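You operate a simulated robot arm through the tools that you are given. There is no shell and no other tool.

The job below is to be done with a simulated robot arm. You get a single attempt, and the scene is never put back.

Task
Clear the two bushes on the card for cables: draw their plugs into the blue tray.
Fine: slacken each screw before its plug is drawn; the third bush stays blanked.

The check looks at the end state, three seconds after you hand in, the way a careful person would. Anything else that was tipped, shoved, dropped, spilled or broken makes it a failure.

Robot
A 6-joint arm with a two-finger parallel gripper, fixed in place. Base frame: the origin is at the foot of the arm, x ahead of it, y to its left, z up. Lengths are in m, angles in rad, forces in N, time in s.
With the tool pointing down near the work surface it reaches from about 0.36 to 0.82 m from the base axis. Its first joint turns from -2.897 to 2.897 rad. Payload 3.91 kg.
Tool frame: the origin (TCP) lies between the finger pads and is the grasp point; the fingertips stand 0.03 m ahead of it; z points along the fingers, y is the line along which they close. The gripper opens to 0.11 m. The fingers are 0.02 m wide and 0.01 m thick; the gripper's body (0.048 by 0.112 m) begins 0.055 m behind the TCP.
Orientation is that of the tool frame in the base frame, as a unit quaternion [w, x, y, z]. With the fingers straight down and closing along the base's y, the tool's x points along the base's -x, its y along +y and its z along -z.

Tools
- The arm moves only by the tool step_arm. Its argument "series" is a list of rows, each an object of numbers (a shift or turn left out is 0, a gripper value left out holds the last): "ax", "ay", "az": the turn, a rotation vector about the base's x, y, z in rad; "tx", "ty", "tz": the shift along the base's x, y, z in cm; "gripper": the gripper command, from -1 (fully open) to 1 (shut), values between in proportion. In form: [{"ax": .., "ay": .., "az": .., "tx": .., "ty": .., "tz": .., "gripper": ..}, ...]. A call has 1 to 20 rows; each row is the pose to reach, as a shift and turn from the pose commanded when the call began. A row lasts 0.2 s, in which the tool goes at most 0.05 m and 0.15 rad; a call with a longer step from one row to the next is refused whole, and so is a gripper value outside its range. Where a pose cannot be reached the arm comes as near as it can. A force on the tool above 40 N (or 10 N above the force at the start of the call, whichever is more), or a blocked arm, ends the call early, and 0.2 s more pass. Each finger travels about 0.045 m/s and halts on what it meets, pressing with about 41 N; the grip force reading is that of the motor and also rises with nothing between the fingers. The clock runs only during rows and for 0.2 s after the last one: add rows that repeat a pose to give the fingers time. The reply holds the time, the measured pose of the TCP, the force on the tool along the base axes, the opening and the grip force, in the units named above and with some noise, with the torque about the TCP (base axes, N m) and any sound that the robot's microphone picked up, and new pictures: "show" is both (left out), scene, wrist or none.
- Cameras (640 x 400 px; columns grow to the right, rows downward): "scene" is fixed at [0.0511, -0.5011, 1.5909]; the picture's right is [0.67, -0.75, 0.00], its down [-0.43, -0.39, -0.82] and it looks along [0.61, 0.54, -0.58] (base axes); focal length 368 px, centre (320, 200). "wrist" rides on the gripper at [0.077, 0.007, -0.115] in the tool frame; the picture's right is [-0.09, 1.00, 0.00], its down [-0.80, -0.07, -0.59] and it looks along [-0.59, -0.05, 0.80] (tool axes); focal length 270 px, centre (320, 200). There is no depth. A picture from a camera that has moved, and an enlarged one, comes with that camera's place and axes in the base frame and with its lens.
- lift_body(by): slides the trunk up (or, below 0, down) by that many m; the arm rides with it, the base frame stays. It gives what a move gives, with no picture.
- enlarge(camera, box): a new picture of the part [left, top, right, bottom] of that camera's present view, enlarged. It takes no simulated time.
- hand_in(): hands the job in; it is judged then, once.

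Nothing tells you positions but the pictures and the camera data. Unless the task says otherwise, let go and move clear before handing in.

The tools are called as name(argument=value, ...) on one line, values as JSON. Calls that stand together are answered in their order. step_arm: Moves the arm, as the interface text tells. Its arguments: {"type":"object","properties":{"series":{"type":"array","items":{"type":"object","properties":{"ax":{"type":"number"},"ay":{"type":"number"},"az":{"type":"number"},"tx":{"type":"number"},"ty":{"type":"number"},"tz":{"type":"number"},"gripper":{"type":"number"}}}},"show":{"type":"string","enum":["both","scene","wrist","none"]}},"required":["series"]} The other tools are called the same way: lift_body (by) slides the trunk up or down; enlarge (camera, box) takes an enlarged picture of a part of a camera's view; hand_in () hands the job in.

At the start:

```text
time_s: 0.0
tcp_pos: [0.5055, 0.1903, 1.1775]
tool_rot: [-0.001, 0.0, 1.0, 0.001]
wrist_force: [0.4, 0.2, 0.2]
moment: [-0.01, 0.01, -0.01]
grip_width: 0.1102
grip_force: 0.1
trunk travel left (down, up): [-0.55, 0.06]
```

scene: 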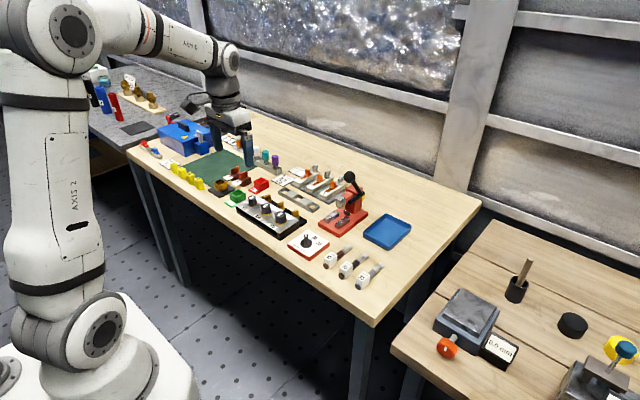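
wrist: 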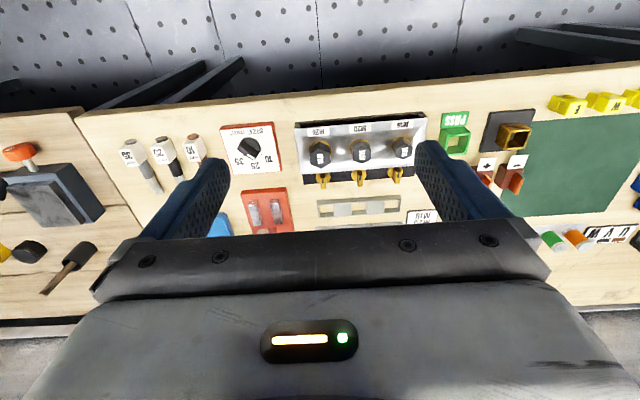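

I see a bench with a panel of bushes (three with plugs and screws), a blue tray, a card, and various tools. First I'll take closer looks before moving anything.

enlarge(camera="scene", box=[220, 160, 420, 285])

enlarge(camera="wrist", box=[200, 90, 440, 240])

enlarge(camera="scene", box=[120, 120, 300, 232])

enlarge(camera="wrist", box=[400, 80, 640, 230])

```text
3.20 times, centred on (320, 222) of scene
camera zoom: at [0.0511, -0.5011, 1.5909], right [0.67, -0.75, 0.0], down [-0.43, -0.39, -0.82], along [0.61, 0.54, -0.58], focal length 1179 px, centre (320, 128)
```

zoom: 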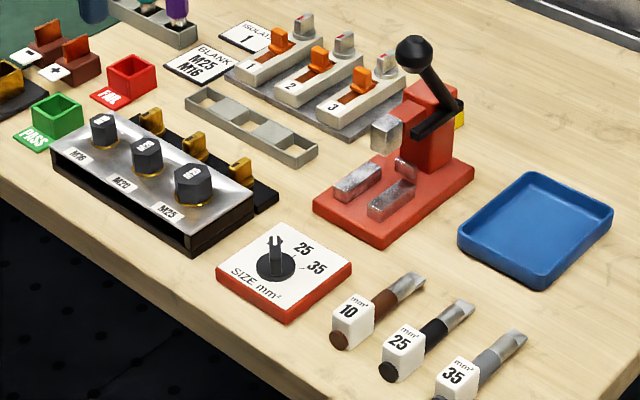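

```text
2.67 times, centred on (320, 165) of wrist
camera zoom: at [0.4285, 0.195, 1.2934], right [0.09, 1.0, 0.0], down [0.8, -0.07, 0.59], along [0.59, -0.05, -0.8], focal length 721 px, centre (320, 293)
```

zoom: 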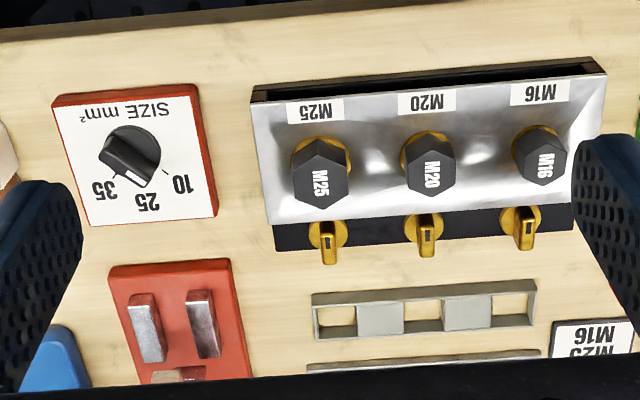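

```text
3.56 times, centred on (210, 176) of scene
camera zoom: at [0.0511, -0.5011, 1.5909], right [0.67, -0.75, 0.0], down [-0.43, -0.39, -0.82], along [0.61, 0.54, -0.58], focal length 1310 px, centre (711, 285)
```

zoom: 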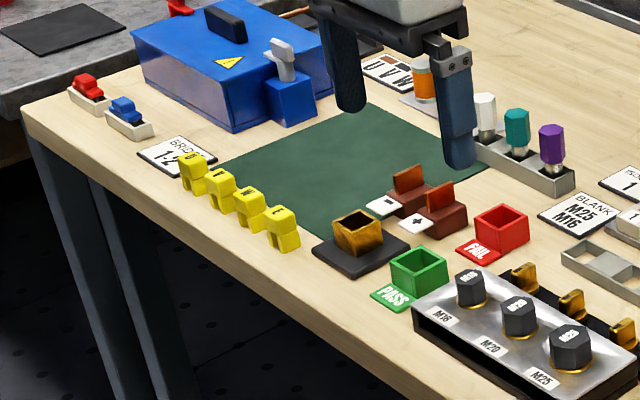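

```text
2.67 times, centred on (520, 155) of wrist
camera zoom: at [0.4285, 0.195, 1.2934], right [0.09, 1.0, 0.0], down [0.8, -0.07, 0.59], along [0.59, -0.05, -0.8], focal length 721 px, centre (-213, 320)
```

zoom: 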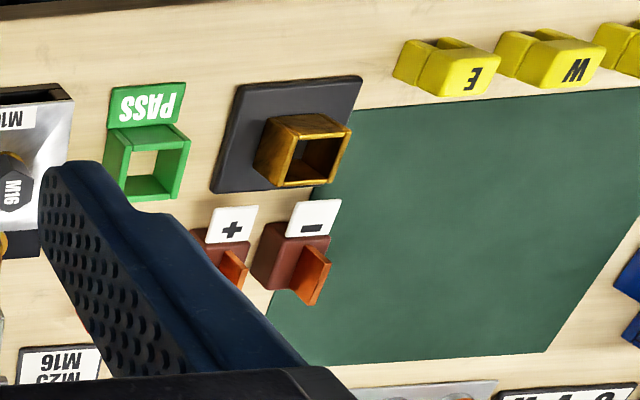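

The panel has three bushes (M16, M20, M25) with black hex plugs and a brass wing screw behind each. There is a card, possibly "BLANK/GLAND M25 M16", next to it. I'll move closer above the panel to read the card and see the screws.

step_arm(series=[{"tx": 0.5, "ty": 2, "tz": -3}, {"tx": 1, "ty": 4, "tz": -6}, {"tx": 1.5, "ty": 6, "tz": -9}, {"tx": 1.5, "ty": 6, "tz": -9}], show="both")

enlarge(camera="wrist", box=[200, 60, 440, 210])

enlarge(camera="scene", box=[230, 165, 330, 240])

```text
time_s: 1.0
tcp_pos: [0.5215, 0.2501, 1.0896]
tool_rot: [-0.001, 0.0, 1.0, 0.0]
wrist_force: [0.2, 0.3, 0.0]
moment: [-0.01, 0.0, -0.03]
grip_width: 0.1101
grip_force: 0.0
trunk travel left (down, up): [-0.55, 0.06]
camera wrist: at [0.444, 0.2551, 1.2038], right [0.09, 1.0, 0.0], down [0.8, -0.07, 0.59], along [0.59, -0.05, -0.8], focal length 270 px, centre (320, 200)
```

scene: 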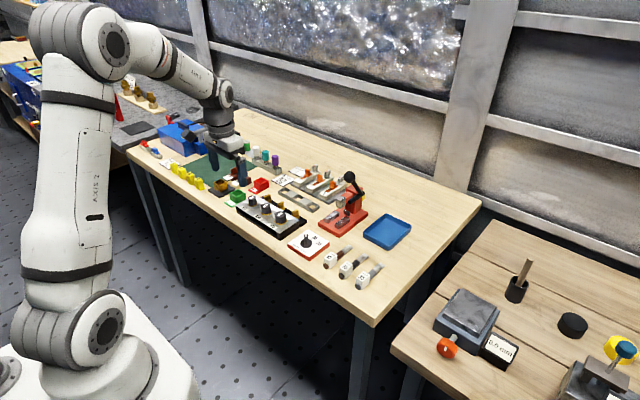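
wrist: 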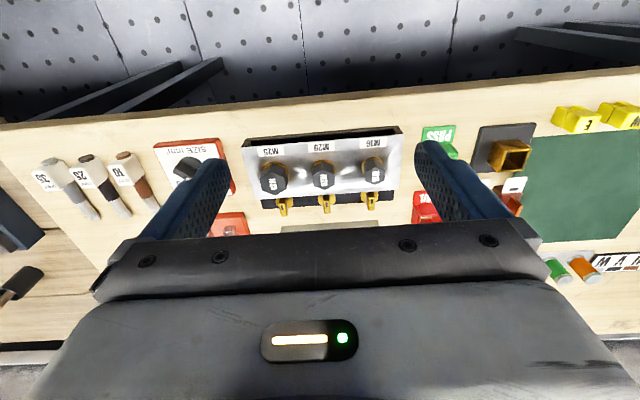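

```text
2.67 times, centred on (320, 135) of wrist
camera zoom: at [0.444, 0.2551, 1.2038], right [0.09, 1.0, 0.0], down [0.8, -0.07, 0.59], along [0.59, -0.05, -0.8], focal length 721 px, centre (320, 373)
```

zoom: 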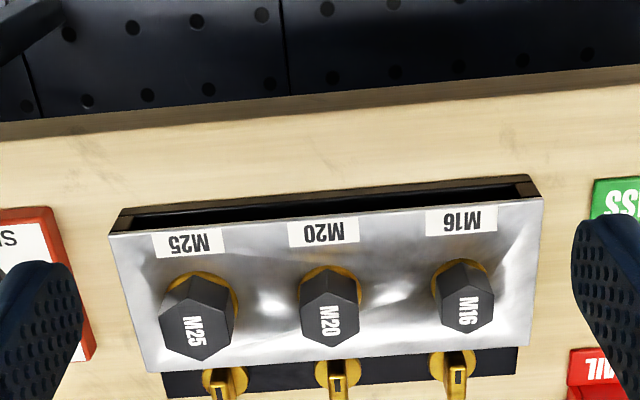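

```text
5.33 times, centred on (280, 202) of scene
camera zoom: at [0.0511, -0.5011, 1.5909], right [0.67, -0.75, 0.0], down [-0.43, -0.39, -0.82], along [0.61, 0.54, -0.58], focal length 1965 px, centre (533, 187)
```

zoom: 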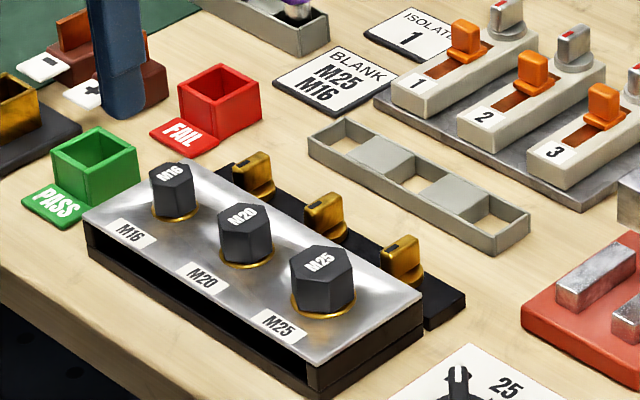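

The card reads "BLANK M25 M16", so M25 and M16 are to be cleared while M20 stays. Next I'll move forward for a closer look at the screws behind the panel.

step_arm(series=[{"tx": 2.5, "tz": -1}, {"tx": 5, "tz": -2}, {"tx": 7.5, "tz": -4}, {"tx": 7.5, "tz": -4}], show="wrist")

enlarge(camera="wrist", box=[220, 90, 420, 215])

enlarge(camera="wrist", box=[240, 150, 320, 200])

enlarge(camera="wrist", box=[340, 130, 420, 180])

```text
time_s: 2.0
tcp_pos: [0.5952, 0.2499, 1.0483]
tool_rot: [0.0, 0.0, 1.0, 0.0]
wrist_force: [-1.0, 0.6, 0.8]
moment: [0.02, -0.02, -0.03]
grip_width: 0.11
grip_force: 0.0
trunk travel left (down, up): [-0.55, 0.06]
camera wrist: at [0.5188, 0.2549, 1.1636], right [0.09, 1.0, 0.0], down [0.8, -0.07, 0.59], along [0.59, -0.05, -0.8], focal length 270 px, centre (320, 200)
```

wrist: 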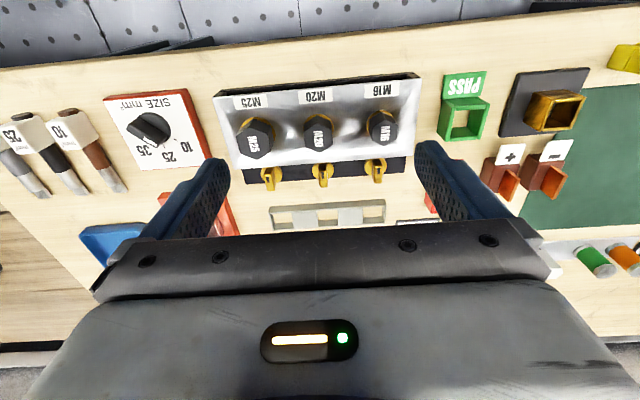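

```text
3.20 times, centred on (320, 152) of wrist
camera zoom: at [0.5188, 0.2549, 1.1636], right [0.09, 1.0, 0.0], down [0.8, -0.07, 0.59], along [0.59, -0.05, -0.8], focal length 865 px, centre (320, 352)
```

zoom: 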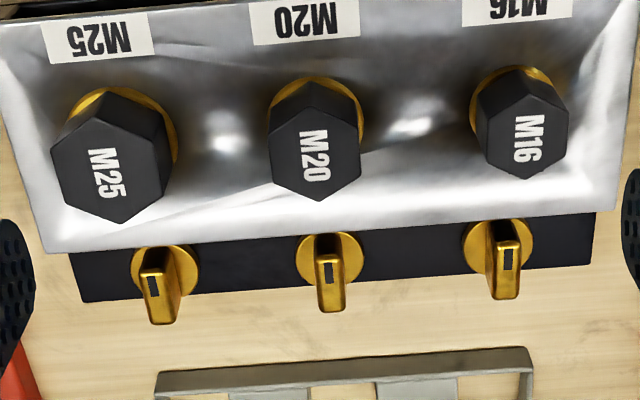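

```text
8.00 times, centred on (280, 175) of wrist
camera zoom: at [0.5188, 0.2549, 1.1636], right [0.09, 1.0, 0.0], down [0.8, -0.07, 0.59], along [0.59, -0.05, -0.8], focal length 2162 px, centre (640, 400)
```

zoom: 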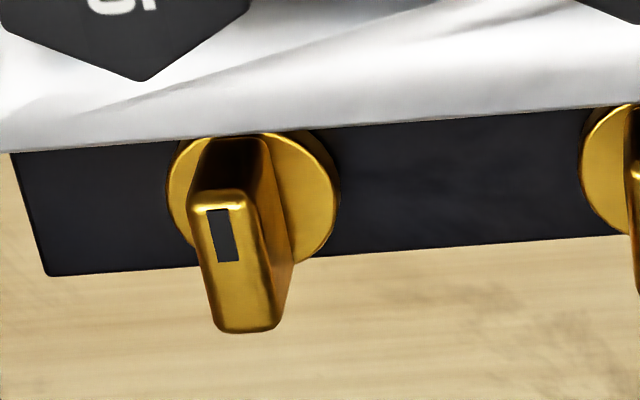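

```text
8.00 times, centred on (380, 155) of wrist
camera zoom: at [0.5188, 0.2549, 1.1636], right [0.09, 1.0, 0.0], down [0.8, -0.07, 0.59], along [0.59, -0.05, -0.8], focal length 2162 px, centre (-160, 560)
```

zoom: 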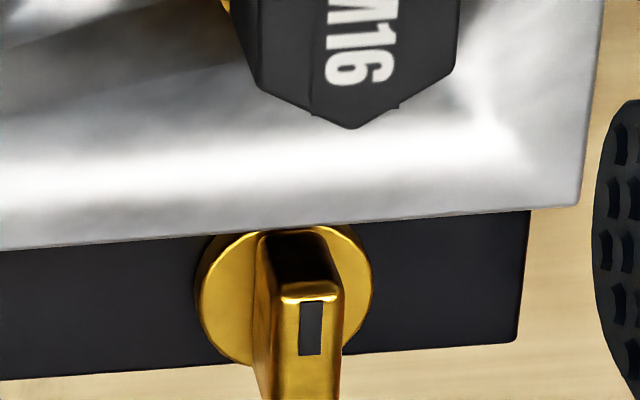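

The brass screws are vertical-axis wing screws with the wing along x and a mark toward the plug side. I place the M25 wing at about (0.689, 0.179, top z≈0.89). I'll go above it with the gripper partly closed and look closer.

step_arm(series=[{"tx": 3.5, "ty": -2.5, "tz": -1, "gripper": 0.27}, {"tx": 7, "ty": -5, "tz": -2.5}, {"tx": 9.35, "ty": -7.1, "tz": -4.75}, {"tx": 9.35, "ty": -7.1, "tz": -4.75}, {"tx": 9.35, "ty": -7.1, "tz": -4.75}], show="both")

enlarge(camera="wrist", box=[220, 50, 420, 175])

enlarge(camera="scene", box=[230, 165, 330, 240])

```text
time_s: 3.2
tcp_pos: [0.6884, 0.178, 1.0019]
tool_rot: [-0.001, 0.001, 1.0, 0.001]
wrist_force: [-0.7, 0.0, 0.5]
moment: [-0.03, -0.02, 0.0]
grip_width: 0.04
grip_force: 0.0
trunk travel left (down, up): [-0.55, 0.06]
camera wrist: at [0.6126, 0.1839, 1.1153], right [0.09, 1.0, 0.0], down [0.8, -0.07, 0.59], along [0.59, -0.05, -0.8], focal length 270 px, centre (320, 200)
```

scene: 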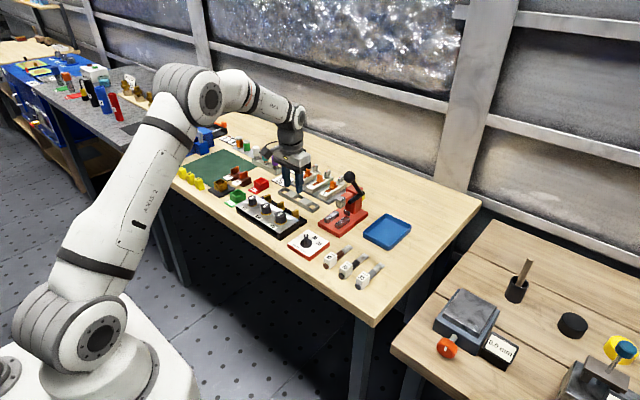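
wrist: 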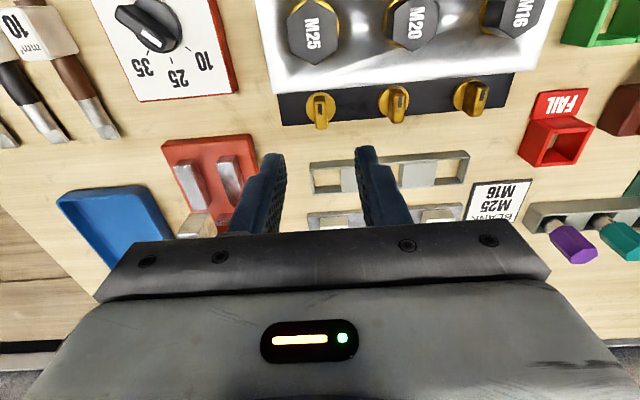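

```text
3.20 times, centred on (320, 112) of wrist
camera zoom: at [0.6126, 0.1839, 1.1153], right [0.09, 1.0, 0.0], down [0.8, -0.07, 0.59], along [0.59, -0.05, -0.8], focal length 865 px, centre (320, 480)
```

zoom: 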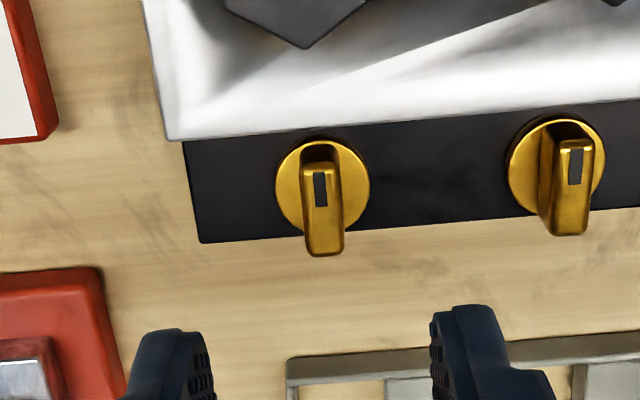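

```text
5.33 times, centred on (280, 202) of scene
camera zoom: at [0.0511, -0.5011, 1.5909], right [0.67, -0.75, 0.0], down [-0.43, -0.39, -0.82], along [0.61, 0.54, -0.58], focal length 1965 px, centre (533, 187)
```

zoom: 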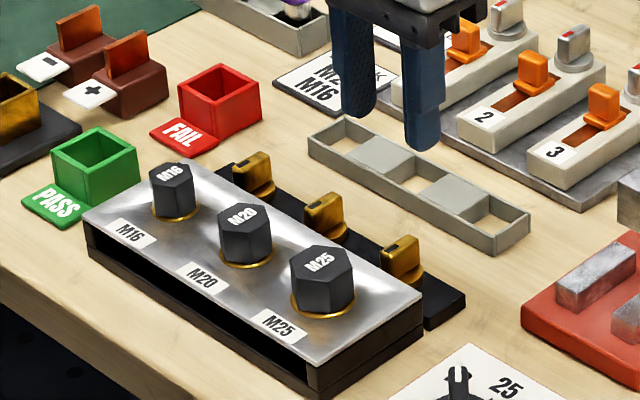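

The M25 wing's centre now works out at about (0.693, 0.178), with its top at z≈0.885 and the disk top at z≈0.867. The plate edge is about 24 mm away in x. I'll lower to just above the wing and check alignment.

step_arm(series=[{"tx": 0.4, "ty": -0.12, "tz": -3}, {"tx": 0.4, "ty": -0.12, "tz": -6}, {"tx": 0.4, "ty": -0.12, "tz": -7.2}, {"tx": 0.4, "ty": -0.12, "tz": -7.2}], show="wrist")

enlarge(camera="wrist", box=[240, 70, 400, 170])

enlarge(camera="scene", box=[250, 165, 330, 225])

```text
time_s: 4.2
tcp_pos: [0.6939, 0.1778, 0.9292]
tool_rot: [0.0, -0.001, 1.0, 0.0]
wrist_force: [-1.0, -0.3, 0.1]
moment: [0.02, -0.01, -0.03]
grip_width: 0.0402
grip_force: 0.1
trunk travel left (down, up): [-0.55, 0.06]
camera wrist: at [0.6165, 0.1833, 1.0435], right [0.09, 1.0, 0.0], down [0.8, -0.07, 0.59], along [0.59, -0.05, -0.8], focal length 270 px, centre (320, 200)
```

wrist: 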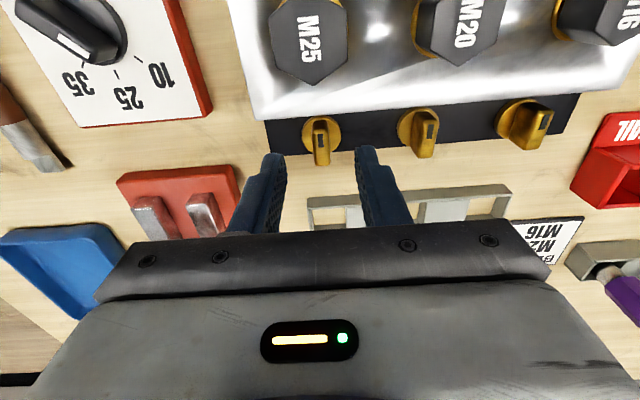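

```text
4.00 times, centred on (320, 120) of wrist
camera zoom: at [0.6165, 0.1833, 1.0435], right [0.09, 1.0, 0.0], down [0.8, -0.07, 0.59], along [0.59, -0.05, -0.8], focal length 1081 px, centre (320, 520)
```

zoom: 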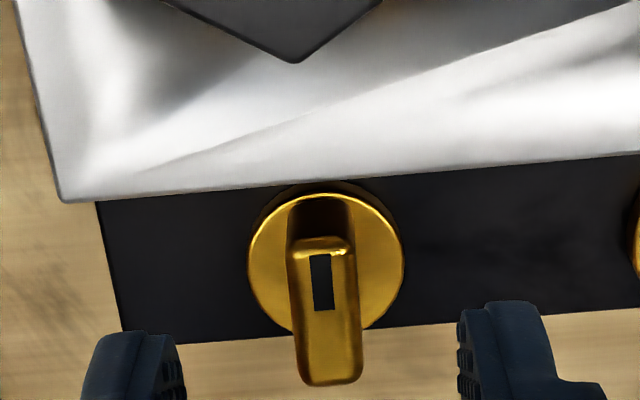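

```text
6.67 times, centred on (290, 195) of scene
camera zoom: at [0.0511, -0.5011, 1.5909], right [0.67, -0.75, 0.0], down [-0.43, -0.39, -0.82], along [0.61, 0.54, -0.58], focal length 2456 px, centre (520, 233)
```

zoom: 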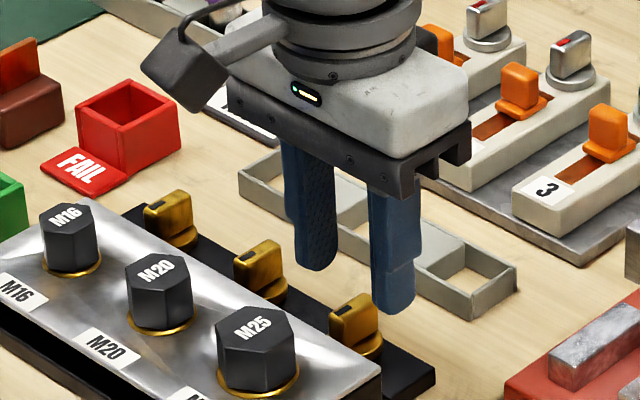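

The gripper looks well centred over the M25 wing. I'll lower so the fingertips straddle the wing just above the disk, then close on it.

step_arm(series=[{"tz": -1.3}, {"tz": -2.6}, {"tz": -2.6}], show="wrist")

enlarge(camera="wrist", box=[240, 90, 400, 190])

enlarge(camera="scene", box=[270, 175, 330, 220])

```text
time_s: 5.0
tcp_pos: [0.6935, 0.1776, 0.9026]
tool_rot: [0.0, -0.001, 1.0, 0.0]
wrist_force: [-0.3, -0.2, -0.4]
moment: [0.02, -0.01, -0.02]
grip_width: 0.0404
grip_force: 0.0
trunk travel left (down, up): [-0.55, 0.06]
camera wrist: at [0.6159, 0.183, 1.0178], right [0.09, 1.0, 0.0], down [0.8, -0.07, 0.59], along [0.59, -0.05, -0.8], focal length 270 px, centre (320, 200)
```

wrist: 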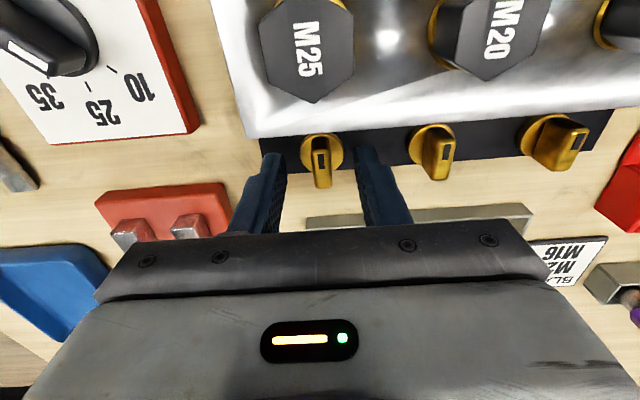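

```text
4.00 times, centred on (320, 140) of wrist
camera zoom: at [0.6159, 0.183, 1.0178], right [0.09, 1.0, 0.0], down [0.8, -0.07, 0.59], along [0.59, -0.05, -0.8], focal length 1081 px, centre (320, 440)
```

zoom: 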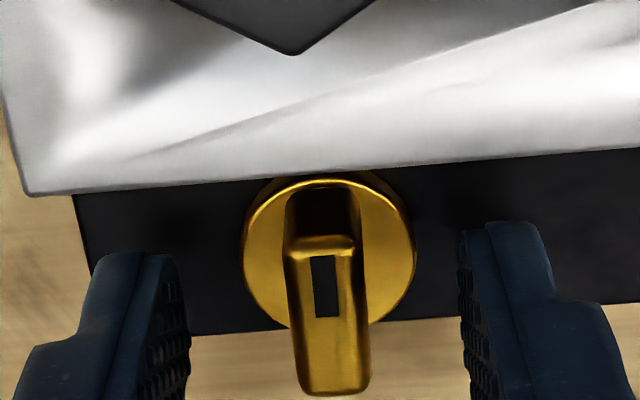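

```text
8.89 times, centred on (300, 198) of scene
camera zoom: at [0.0511, -0.5011, 1.5909], right [0.67, -0.75, 0.0], down [-0.43, -0.39, -0.82], along [0.61, 0.54, -0.58], focal length 3274 px, centre (498, 222)
```

zoom: 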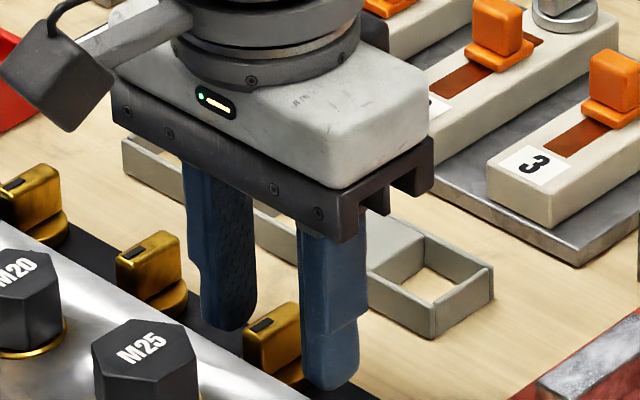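

The fingers straddle the M25 wing. I'll close on it now.

step_arm(series=[{"gripper": 1}, {"gripper": 1}, {"gripper": 1}, {"gripper": 1}], show="wrist")

enlarge(camera="wrist", box=[240, 90, 400, 190])

```text
time_s: 6.0
tcp_pos: [0.6934, 0.1788, 0.9044]
tool_rot: [-0.001, 0.0, 1.0, 0.0]
wrist_force: [-0.5, 9.5, 0.0]
moment: [0.31, 0.21, -0.02]
grip_width: 0.0107
grip_force: 45.1
trunk travel left (down, up): [-0.55, 0.06]
camera wrist: at [0.616, 0.1843, 1.0179], right [0.09, 1.0, 0.0], down [0.8, -0.07, 0.59], along [0.59, -0.05, -0.8], focal length 270 px, centre (320, 200)
```

wrist: 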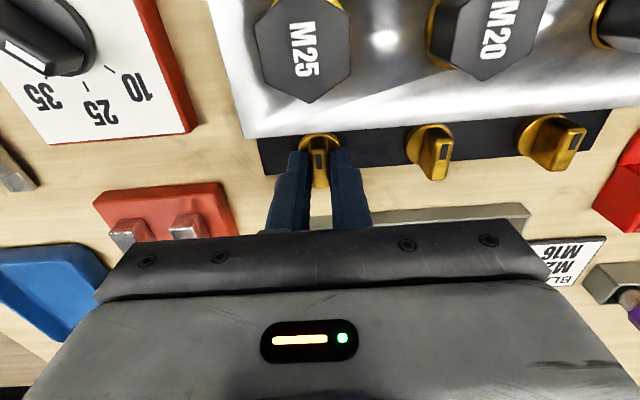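

```text
4.00 times, centred on (320, 140) of wrist
camera zoom: at [0.616, 0.1843, 1.0179], right [0.09, 1.0, 0.0], down [0.8, -0.07, 0.59], along [0.59, -0.05, -0.8], focal length 1081 px, centre (320, 440)
```

zoom: 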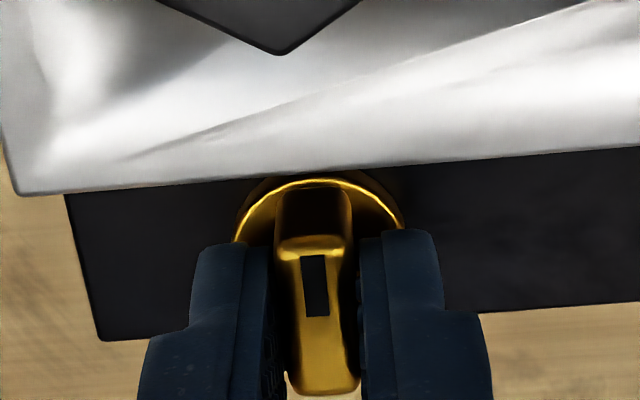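

The wing is gripped (width 10.7 mm), with a small sideways load showing it sits about 1.3 mm further in +y. I'll relieve that, then begin turning counter-clockwise (seen from above) in small steps.

step_arm(series=[{"ty": 0.13}, {"ty": 0.13}, {"ty": 0.13, "az": 0.1}, {"ty": 0.13, "az": 0.2}, {"ty": 0.13, "az": 0.2}], show="wrist")

enlarge(camera="wrist", box=[240, 90, 400, 190])

```text
time_s: 7.2
tcp_pos: [0.6928, 0.1802, 0.9032]
tool_rot: [0.0, -0.1, 0.995, 0.0]
wrist_force: [1.1, 1.5, 1.3]
moment: [0.04, 0.26, 0.02]
grip_width: 0.011
grip_force: 45.3
trunk travel left (down, up): [-0.55, 0.06]
camera wrist: at [0.6161, 0.169, 1.0179], right [-0.11, 0.99, 0.0], down [0.8, 0.09, 0.59], along [0.59, 0.07, -0.8], focal length 270 px, centre (320, 200)
```

wrist: 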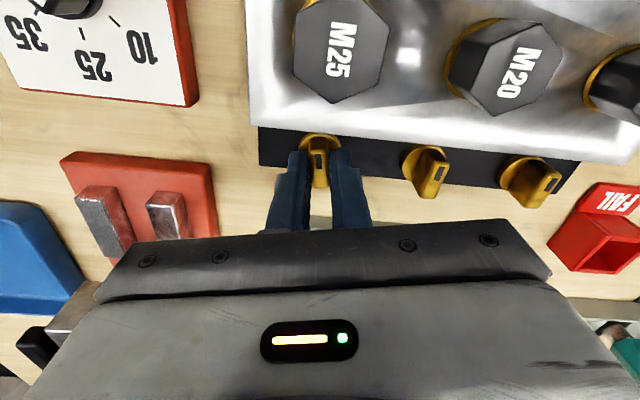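

```text
4.00 times, centred on (320, 140) of wrist
camera zoom: at [0.6161, 0.169, 1.0179], right [-0.11, 0.99, 0.0], down [0.8, 0.09, 0.59], along [0.59, 0.07, -0.8], focal length 1081 px, centre (320, 440)
```

zoom: 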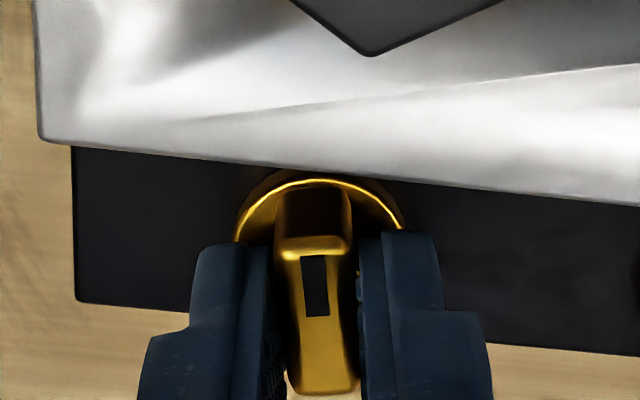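

The wing turns freely with the gripper. I'll continue turning counter-clockwise and watch the torque.

step_arm(series=[{"az": 0.12}, {"az": 0.24}, {"az": 0.36}, {"az": 0.48}, {"az": 0.6}, {"az": 0.6}], show="wrist")

enlarge(camera="wrist", box=[240, 90, 400, 190])

```text
time_s: 8.6
tcp_pos: [0.6923, 0.1791, 0.9034]
tool_rot: [0.0, -0.39, 0.921, 0.0]
wrist_force: [0.9, 9.2, 2.6]
moment: [0.46, -0.15, -0.01]
grip_width: 0.0111
grip_force: 44.7
trunk travel left (down, up): [-0.55, 0.06]
camera wrist: at [0.6342, 0.1276, 1.0179], right [-0.65, 0.76, 0.0], down [0.61, 0.53, 0.59], along [0.45, 0.39, -0.8], focal length 270 px, centre (320, 200)
```

wrist: 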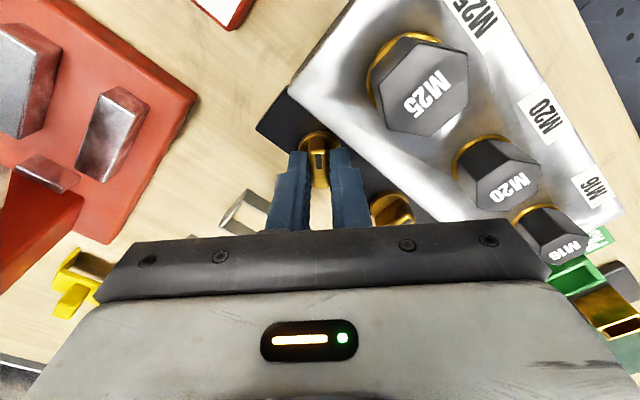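

```text
4.00 times, centred on (320, 140) of wrist
camera zoom: at [0.6342, 0.1276, 1.0179], right [-0.65, 0.76, 0.0], down [0.61, 0.53, 0.59], along [0.45, 0.39, -0.8], focal length 1081 px, centre (320, 440)
```

zoom: 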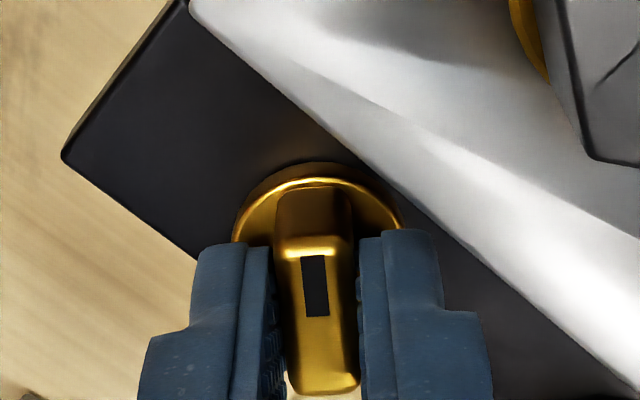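

Still turning freely at 45°, with a little side load in +y. I'll shift 0.8 mm in y and continue to about 90°.

step_arm(series=[{"az": 0.12, "ty": 0.05}, {"az": 0.24, "ty": 0.08}, {"az": 0.36, "ty": 0.08}, {"az": 0.48, "ty": 0.08}, {"az": 0.48, "ty": 0.08}], show="wrist")

enlarge(camera="wrist", box=[240, 90, 400, 190])

```text
time_s: 9.8
tcp_pos: [0.6931, 0.1796, 0.9035]
tool_rot: [0.0, -0.598, 0.802, 0.0]
wrist_force: [-4.2, 6.1, 2.7]
moment: [1.17, -0.19, -0.01]
grip_width: 0.011
grip_force: 45.0
trunk travel left (down, up): [-0.55, 0.06]
camera wrist: at [0.6638, 0.1066, 1.0179], right [-0.93, 0.37, 0.0], down [0.3, 0.75, 0.59], along [0.22, 0.55, -0.8], focal length 270 px, centre (320, 200)
```

wrist: 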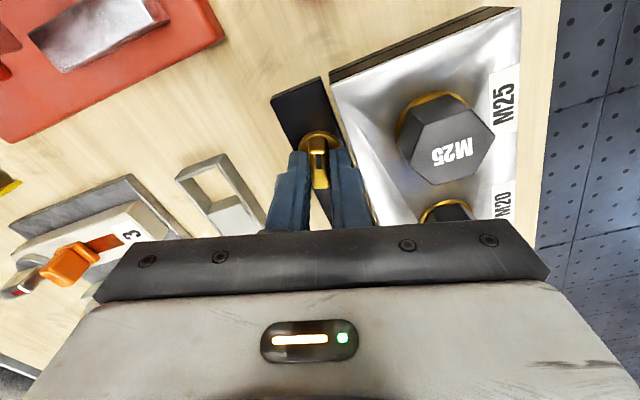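

```text
4.00 times, centred on (320, 140) of wrist
camera zoom: at [0.6638, 0.1066, 1.0179], right [-0.93, 0.37, 0.0], down [0.3, 0.75, 0.59], along [0.22, 0.55, -0.8], focal length 1081 px, centre (320, 440)
```

zoom: 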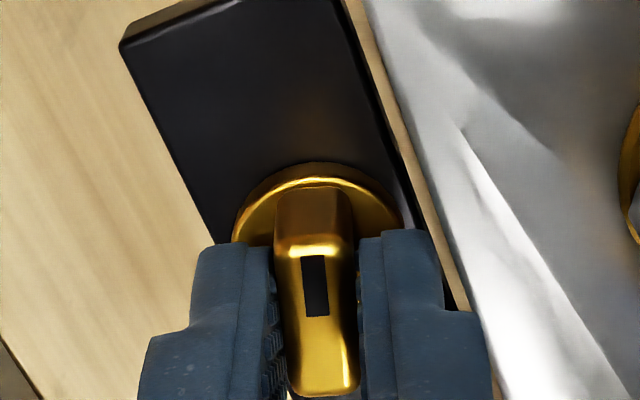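

At about 73° now, still no torque about the screw axis. I'll continue past 90° in small steps, watching for a stop.

step_arm(series=[{"az": 0.1}, {"az": 0.2}, {"az": 0.3}, {"az": 0.3}], show="wrist")

enlarge(camera="wrist", box=[240, 90, 400, 190])

enlarge(camera="scene", box=[260, 165, 340, 225])

```text
time_s: 10.8
tcp_pos: [0.6904, 0.1806, 0.9047]
tool_rot: [0.002, 0.711, -0.704, 0.001]
wrist_force: [-9.0, 6.1, 1.6]
moment: [0.26, 0.15, -0.47]
grip_width: 0.011
grip_force: 45.0
trunk travel left (down, up): [-0.55, 0.06]
camera wrist: at [0.6861, 0.1015, 1.018], right [-1.0, 0.08, 0.0], down [0.06, 0.8, 0.59], along [0.05, 0.59, -0.8], focal length 270 px, centre (320, 200)
```

wrist: 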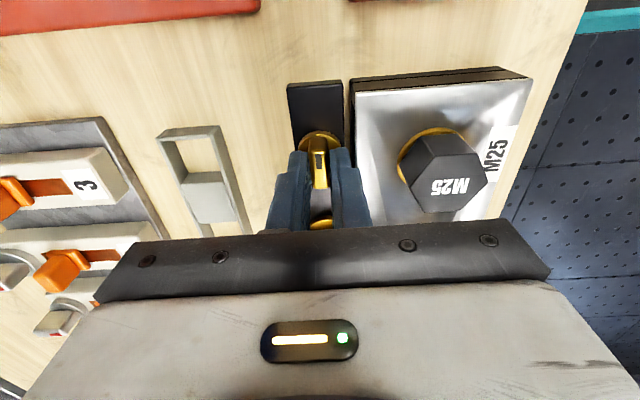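

```text
4.00 times, centred on (320, 140) of wrist
camera zoom: at [0.6861, 0.1015, 1.018], right [-1.0, 0.08, 0.0], down [0.06, 0.8, 0.59], along [0.05, 0.59, -0.8], focal length 1081 px, centre (320, 440)
```

zoom: 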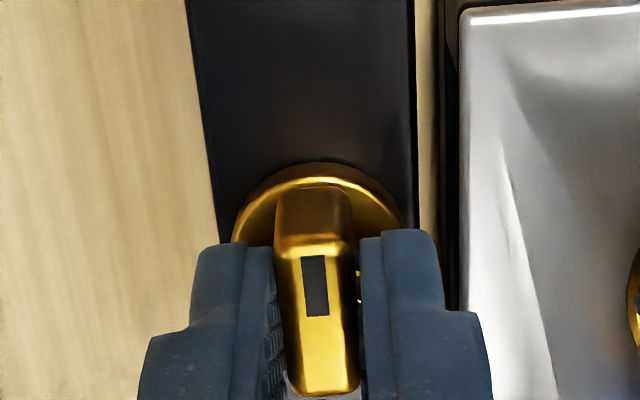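

```text
6.67 times, centred on (300, 195) of scene
camera zoom: at [0.0511, -0.5011, 1.5909], right [0.67, -0.75, 0.0], down [-0.43, -0.39, -0.82], along [0.61, 0.54, -0.58], focal length 2456 px, centre (453, 233)
```

zoom: 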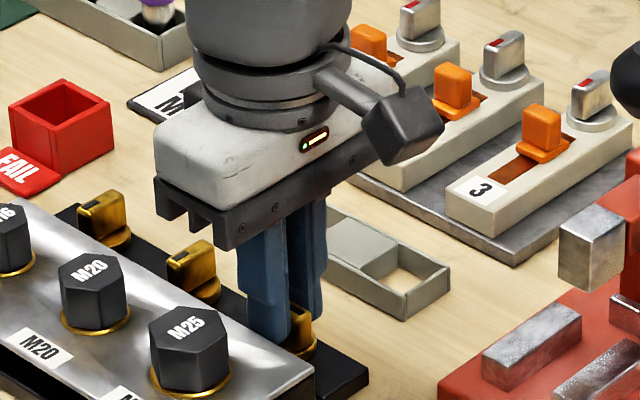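

Reached about 90°, and a resisting torque of 0.47 N·m about z has appeared, probably the stop. I'll test with a tiny extra turn to confirm.

step_arm(series=[{"az": 0.03}, {"az": 0.06}, {"az": 0.06}], show="none")

enlarge(camera="wrist", box=[240, 90, 400, 190])

```text
time_s: 11.6
tcp_pos: [0.6927, 0.1797, 0.9034]
tool_rot: [0.001, 0.732, -0.682, 0.0]
wrist_force: [-8.7, 3.0, 0.3]
moment: [-0.08, 0.2, -1.08]
grip_width: 0.0117
grip_force: 44.9
trunk travel left (down, up): [-0.55, 0.06]
```

```text
4.00 times, centred on (320, 140) of wrist
camera zoom: at [0.6906, 0.101, 1.0179], right [-1.0, 0.02, 0.0], down [0.02, 0.8, 0.59], along [0.01, 0.59, -0.8], focal length 1081 px, centre (320, 440)
```

zoom: 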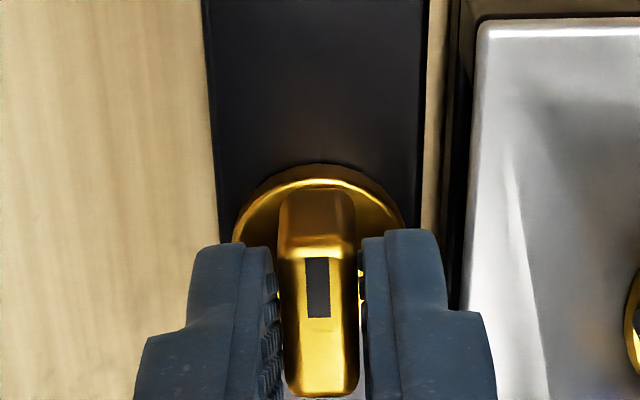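

The torque rises with no wing movement, so this is the stop and the M25 screw is slackened by a quarter turn. I'll back off slightly, open just a few millimetres, and lift straight up.

step_arm(series=[{"az": -0.06}, {"az": -0.07}, {"az": -0.07, "gripper": 0.72}, {"az": -0.07, "gripper": 0.72}, {"az": -0.07, "gripper": 0.72}], show="none")

enlarge(camera="wrist", box=[240, 90, 400, 190])

```text
time_s: 12.8
tcp_pos: [0.6934, 0.1798, 0.9029]
tool_rot: [0.0, -0.707, 0.707, 0.0]
wrist_force: [0.7, 0.7, 0.1]
moment: [0.01, 0.01, -0.01]
grip_width: 0.0155
grip_force: 0.0
trunk travel left (down, up): [-0.55, 0.06]
```

```text
4.00 times, centred on (320, 140) of wrist
camera zoom: at [0.6863, 0.101, 1.0179], right [-1.0, 0.09, 0.0], down [0.07, 0.8, 0.59], along [0.05, 0.59, -0.8], focal length 1081 px, centre (320, 440)
```

zoom: 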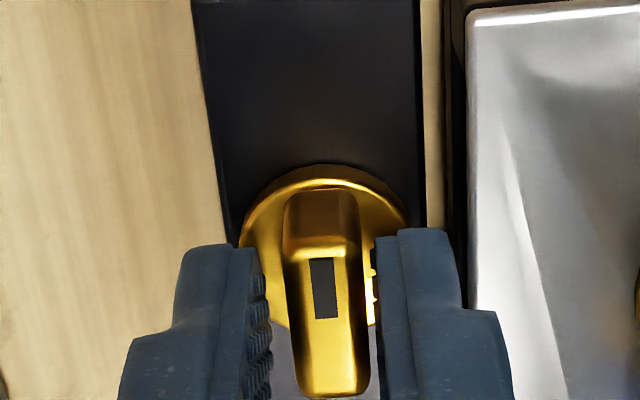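

The M25 screw is slackened and released. Now I'll lift, turn back to the original orientation, and go above the M16 screw at about (0.693, 0.310).

step_arm(series=[{"tz": 4}, {"tz": 8}, {"tz": 8, "ty": 1, "az": -0.13, "gripper": 0.27}, {"tz": 8, "ty": 2, "az": -0.26}, {"tz": 8, "ty": 3, "az": -0.39}, {"tz": 8, "ty": 4, "az": -0.52}, {"tz": 8, "ty": 5, "az": -0.65}, {"tz": 8, "ty": 6, "az": -0.78}, {"tz": 8, "ty": 7, "az": -0.91}, {"tz": 8, "ty": 8, "az": -1.04}, {"tz": 8, "ty": 9, "az": -1.17}, {"tz": 8, "ty": 10, "az": -1.3}, {"tz": 8, "ty": 11.5, "az": -1.43}, {"tz": 8, "ty": 13, "az": -1.57}, {"tz": 8, "ty": 13, "az": -1.57}], show="both")

enlarge(camera="wrist", box=[220, 50, 420, 175])

enlarge(camera="scene", box=[230, 165, 330, 240])

```text
time_s: 16.0
tcp_pos: [0.693, 0.3104, 0.983]
tool_rot: [0.0, 0.001, 1.0, 0.0]
wrist_force: [0.1, -0.3, 0.2]
moment: [0.03, -0.01, 0.03]
grip_width: 0.0401
grip_force: 0.1
trunk travel left (down, up): [-0.55, 0.06]
camera wrist: at [0.6158, 0.3153, 1.098], right [0.09, 1.0, 0.0], down [0.8, -0.07, 0.59], along [0.59, -0.05, -0.8], focal length 270 px, centre (320, 200)
```

scene: 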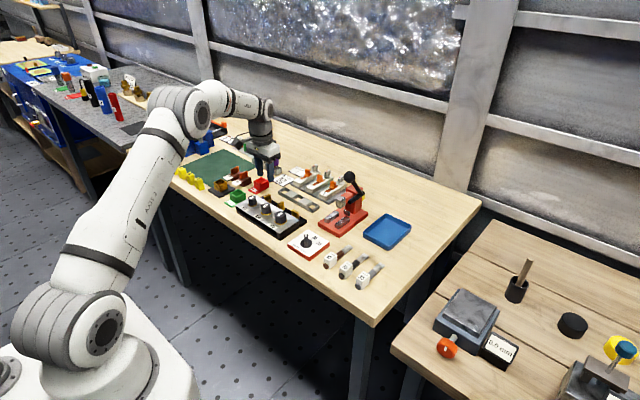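
wrist: 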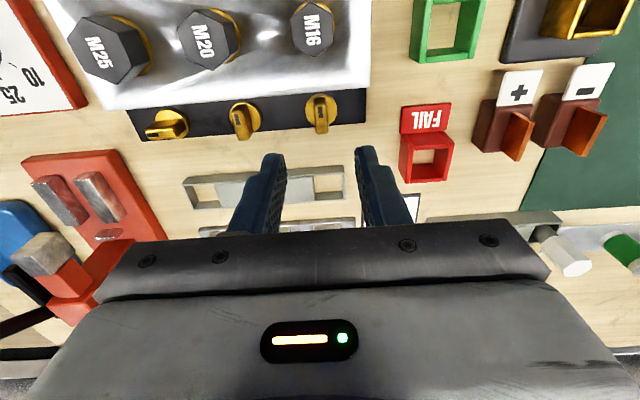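

```text
3.20 times, centred on (320, 112) of wrist
camera zoom: at [0.6158, 0.3153, 1.098], right [0.09, 1.0, 0.0], down [0.8, -0.07, 0.59], along [0.59, -0.05, -0.8], focal length 865 px, centre (320, 480)
```

zoom: 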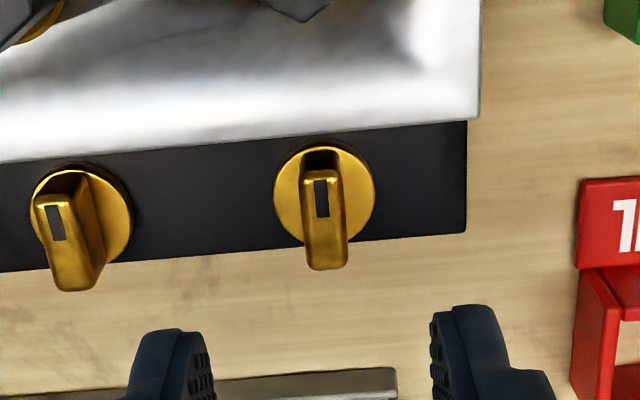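

```text
5.33 times, centred on (280, 202) of scene
camera zoom: at [0.0511, -0.5011, 1.5909], right [0.67, -0.75, 0.0], down [-0.43, -0.39, -0.82], along [0.61, 0.54, -0.58], focal length 1965 px, centre (533, 187)
```

zoom: 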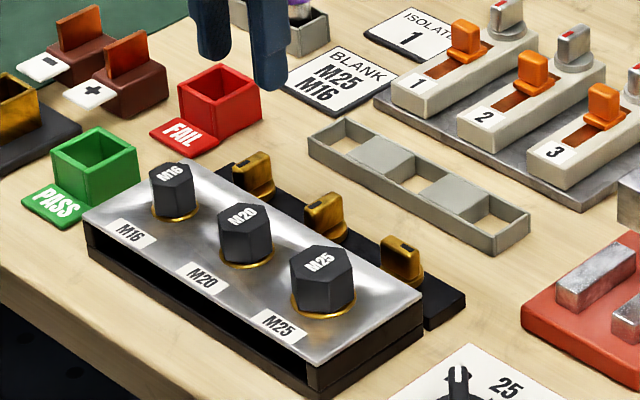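

The M25 wing is visibly turned 90°. I'll now descend over the M16 wing with a +1.4 mm y correction and grip it.

step_arm(series=[{"ty": 0.14, "tz": -3}, {"ty": 0.14, "tz": -6}, {"ty": 0.14, "tz": -8}, {"ty": 0.14, "tz": -8}], show="none")

enlarge(camera="wrist", box=[240, 90, 400, 190])

```text
time_s: 17.0
tcp_pos: [0.6923, 0.3102, 0.9033]
tool_rot: [0.0, 0.0, 1.0, 0.0]
wrist_force: [-0.4, 0.2, -0.4]
moment: [0.0, -0.01, 0.0]
grip_width: 0.04
grip_force: 0.1
trunk travel left (down, up): [-0.55, 0.06]
```

```text
4.00 times, centred on (320, 140) of wrist
camera zoom: at [0.6162, 0.316, 1.0175], right [0.09, 1.0, 0.0], down [0.8, -0.07, 0.59], along [0.59, -0.05, -0.8], focal length 1081 px, centre (320, 440)
```

zoom: 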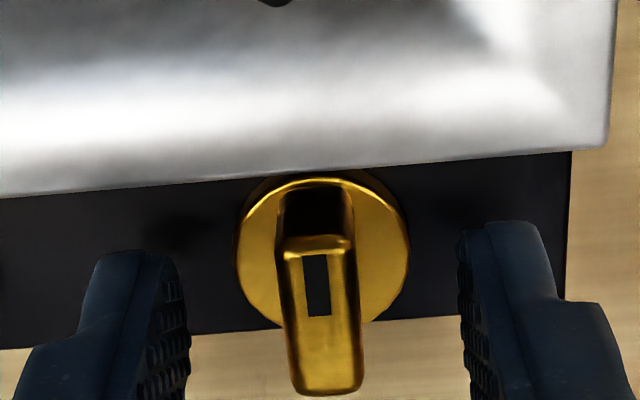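

The M16 wing sits about 0.8 mm off-centre in y, so I'll nudge over and close.

step_arm(series=[{"ty": 0.08}, {"ty": 0.08, "gripper": 1}, {"ty": 0.08, "gripper": 1}, {"ty": 0.08, "gripper": 1}, {"ty": 0.08, "gripper": 1}], show="none")

enlarge(camera="wrist", box=[240, 90, 400, 190])

```text
time_s: 18.2
tcp_pos: [0.6923, 0.3098, 0.9028]
tool_rot: [0.001, 0.0, 1.0, -0.001]
wrist_force: [-0.2, -6.1, -0.4]
moment: [-0.16, -0.01, 0.0]
grip_width: 0.0107
grip_force: 45.1
trunk travel left (down, up): [-0.55, 0.06]
```

```text
4.00 times, centred on (320, 140) of wrist
camera zoom: at [0.6164, 0.3163, 1.0178], right [0.09, 1.0, 0.0], down [0.8, -0.07, 0.59], along [0.59, -0.05, -0.8], focal length 1081 px, centre (320, 440)
```

zoom: 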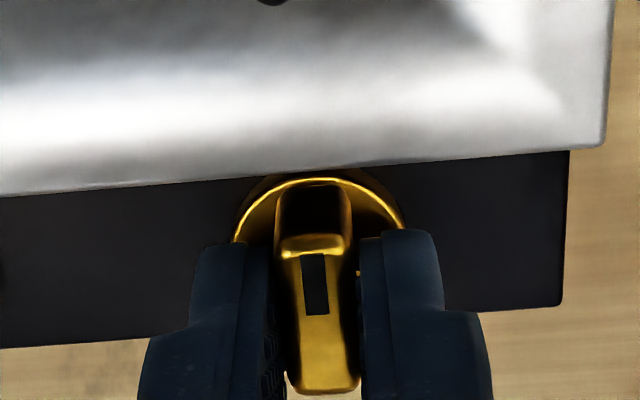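

Gripped the M16 wing. I'll relieve the slight side load and turn counter-clockwise.

step_arm(series=[{"ty": -0.07}, {"ty": -0.07}, {"ty": -0.07, "az": 0.12}, {"ty": -0.07, "az": 0.24}, {"ty": -0.07, "az": 0.36}, {"ty": -0.07, "az": 0.48}, {"ty": -0.07, "az": 0.6}, {"ty": -0.07, "az": 0.72}, {"ty": -0.07, "az": 0.8}, {"ty": -0.07, "az": 0.8}], show="none")

enlarge(camera="wrist", box=[240, 90, 400, 190])

```text
time_s: 20.4
tcp_pos: [0.6929, 0.3123, 0.9031]
tool_rot: [0.0, -0.39, 0.921, 0.0]
wrist_force: [-1.8, 6.1, 2.3]
moment: [-0.15, 0.36, -0.01]
grip_width: 0.0109
grip_force: 44.9
trunk travel left (down, up): [-0.55, 0.06]
```

```text
4.00 times, centred on (320, 140) of wrist
camera zoom: at [0.6344, 0.2598, 1.0177], right [-0.65, 0.76, 0.0], down [0.61, 0.53, 0.59], along [0.45, 0.39, -0.8], focal length 1081 px, centre (320, 440)
```

zoom: 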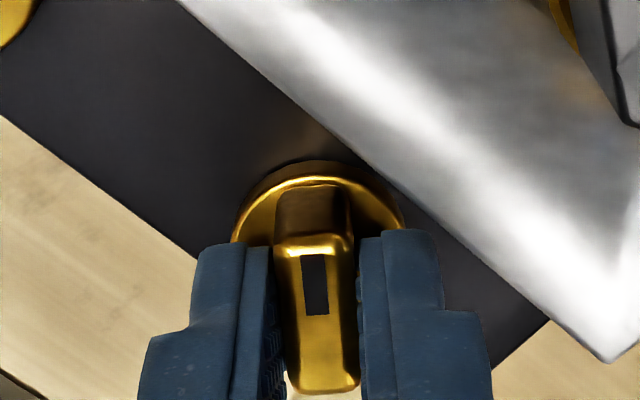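

Turning freely with the wing following. I'll continue to the quarter-turn stop.

step_arm(series=[{"az": 0.12, "ty": 0.05}, {"az": 0.24, "ty": 0.05}, {"az": 0.36, "ty": 0.05}, {"az": 0.48, "ty": 0.05}, {"az": 0.6, "ty": 0.05}, {"az": 0.7, "ty": 0.05}, {"az": 0.78, "ty": 0.05}, {"az": 0.78, "ty": 0.05}], show="none")

enlarge(camera="wrist", box=[240, 90, 400, 190])

```text
time_s: 22.2
tcp_pos: [0.6917, 0.3124, 0.9041]
tool_rot: [0.0, 0.711, -0.703, 0.0]
wrist_force: [-7.4, 7.1, -0.7]
moment: [1.02, 0.16, -0.47]
grip_width: 0.0112
grip_force: 45.1
trunk travel left (down, up): [-0.55, 0.06]
```

```text
4.00 times, centred on (320, 140) of wrist
camera zoom: at [0.6861, 0.2338, 1.0178], right [-1.0, 0.08, 0.0], down [0.06, 0.8, 0.59], along [0.05, 0.59, -0.8], focal length 1081 px, centre (320, 440)
```

zoom: 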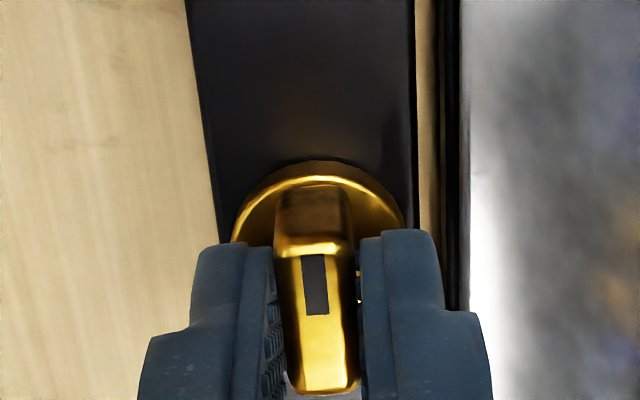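

The same stop torque appears at 90°, so the M16 screw is slackened. I'll release it with a small opening and lift off.

step_arm(series=[{"az": 0.02}, {"az": -0.01}, {"az": -0.01, "gripper": 0.72}, {"az": -0.01, "gripper": 0.72}, {"az": -0.01, "gripper": 0.72}, {"az": -0.01, "tz": 4}, {"az": -0.01, "tz": 8}, {"az": -0.01, "tz": 8}], show="wrist")

enlarge(camera="wrist", box=[240, 50, 400, 150])

enlarge(camera="scene", box=[230, 165, 330, 240])

```text
time_s: 24.0
tcp_pos: [0.6934, 0.3114, 0.983]
tool_rot: [0.001, -0.707, 0.708, 0.001]
wrist_force: [-0.5, 0.4, -0.3]
moment: [0.03, 0.01, 0.0]
grip_width: 0.0151
grip_force: 0.1
trunk travel left (down, up): [-0.55, 0.06]
camera wrist: at [0.6869, 0.2325, 1.0979], right [-1.0, 0.09, 0.0], down [0.07, 0.8, 0.59], along [0.05, 0.59, -0.8], focal length 270 px, centre (320, 200)
```

wrist: 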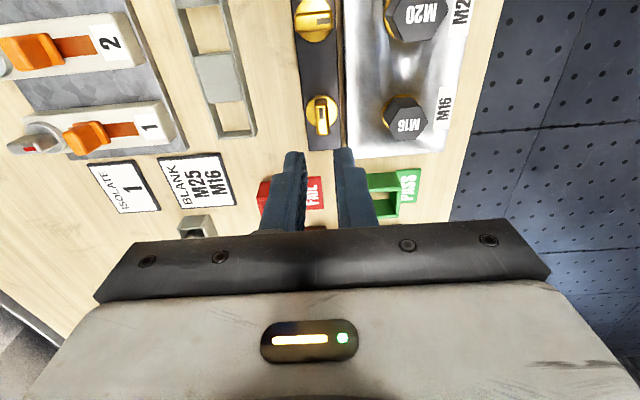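

```text
4.00 times, centred on (320, 100) of wrist
camera zoom: at [0.6869, 0.2325, 1.0979], right [-1.0, 0.09, 0.0], down [0.07, 0.8, 0.59], along [0.05, 0.59, -0.8], focal length 1081 px, centre (320, 600)
```

zoom: 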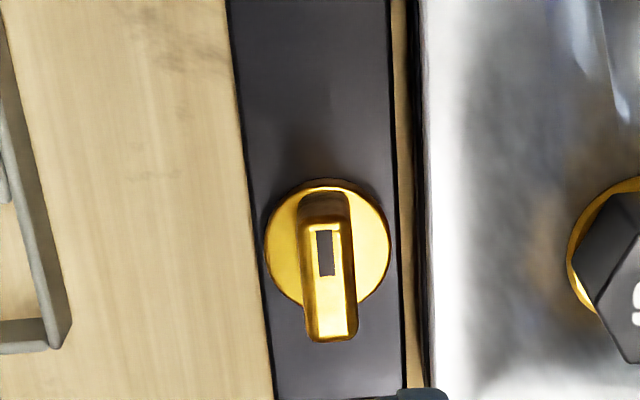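

```text
5.33 times, centred on (280, 202) of scene
camera zoom: at [0.0511, -0.5011, 1.5909], right [0.67, -0.75, 0.0], down [-0.43, -0.39, -0.82], along [0.61, 0.54, -0.58], focal length 1965 px, centre (533, 187)
```

zoom: 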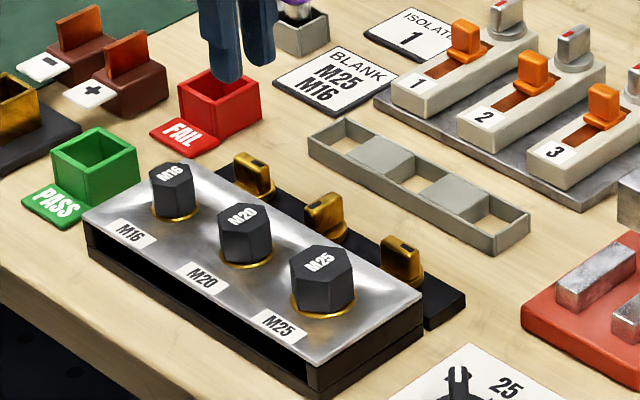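

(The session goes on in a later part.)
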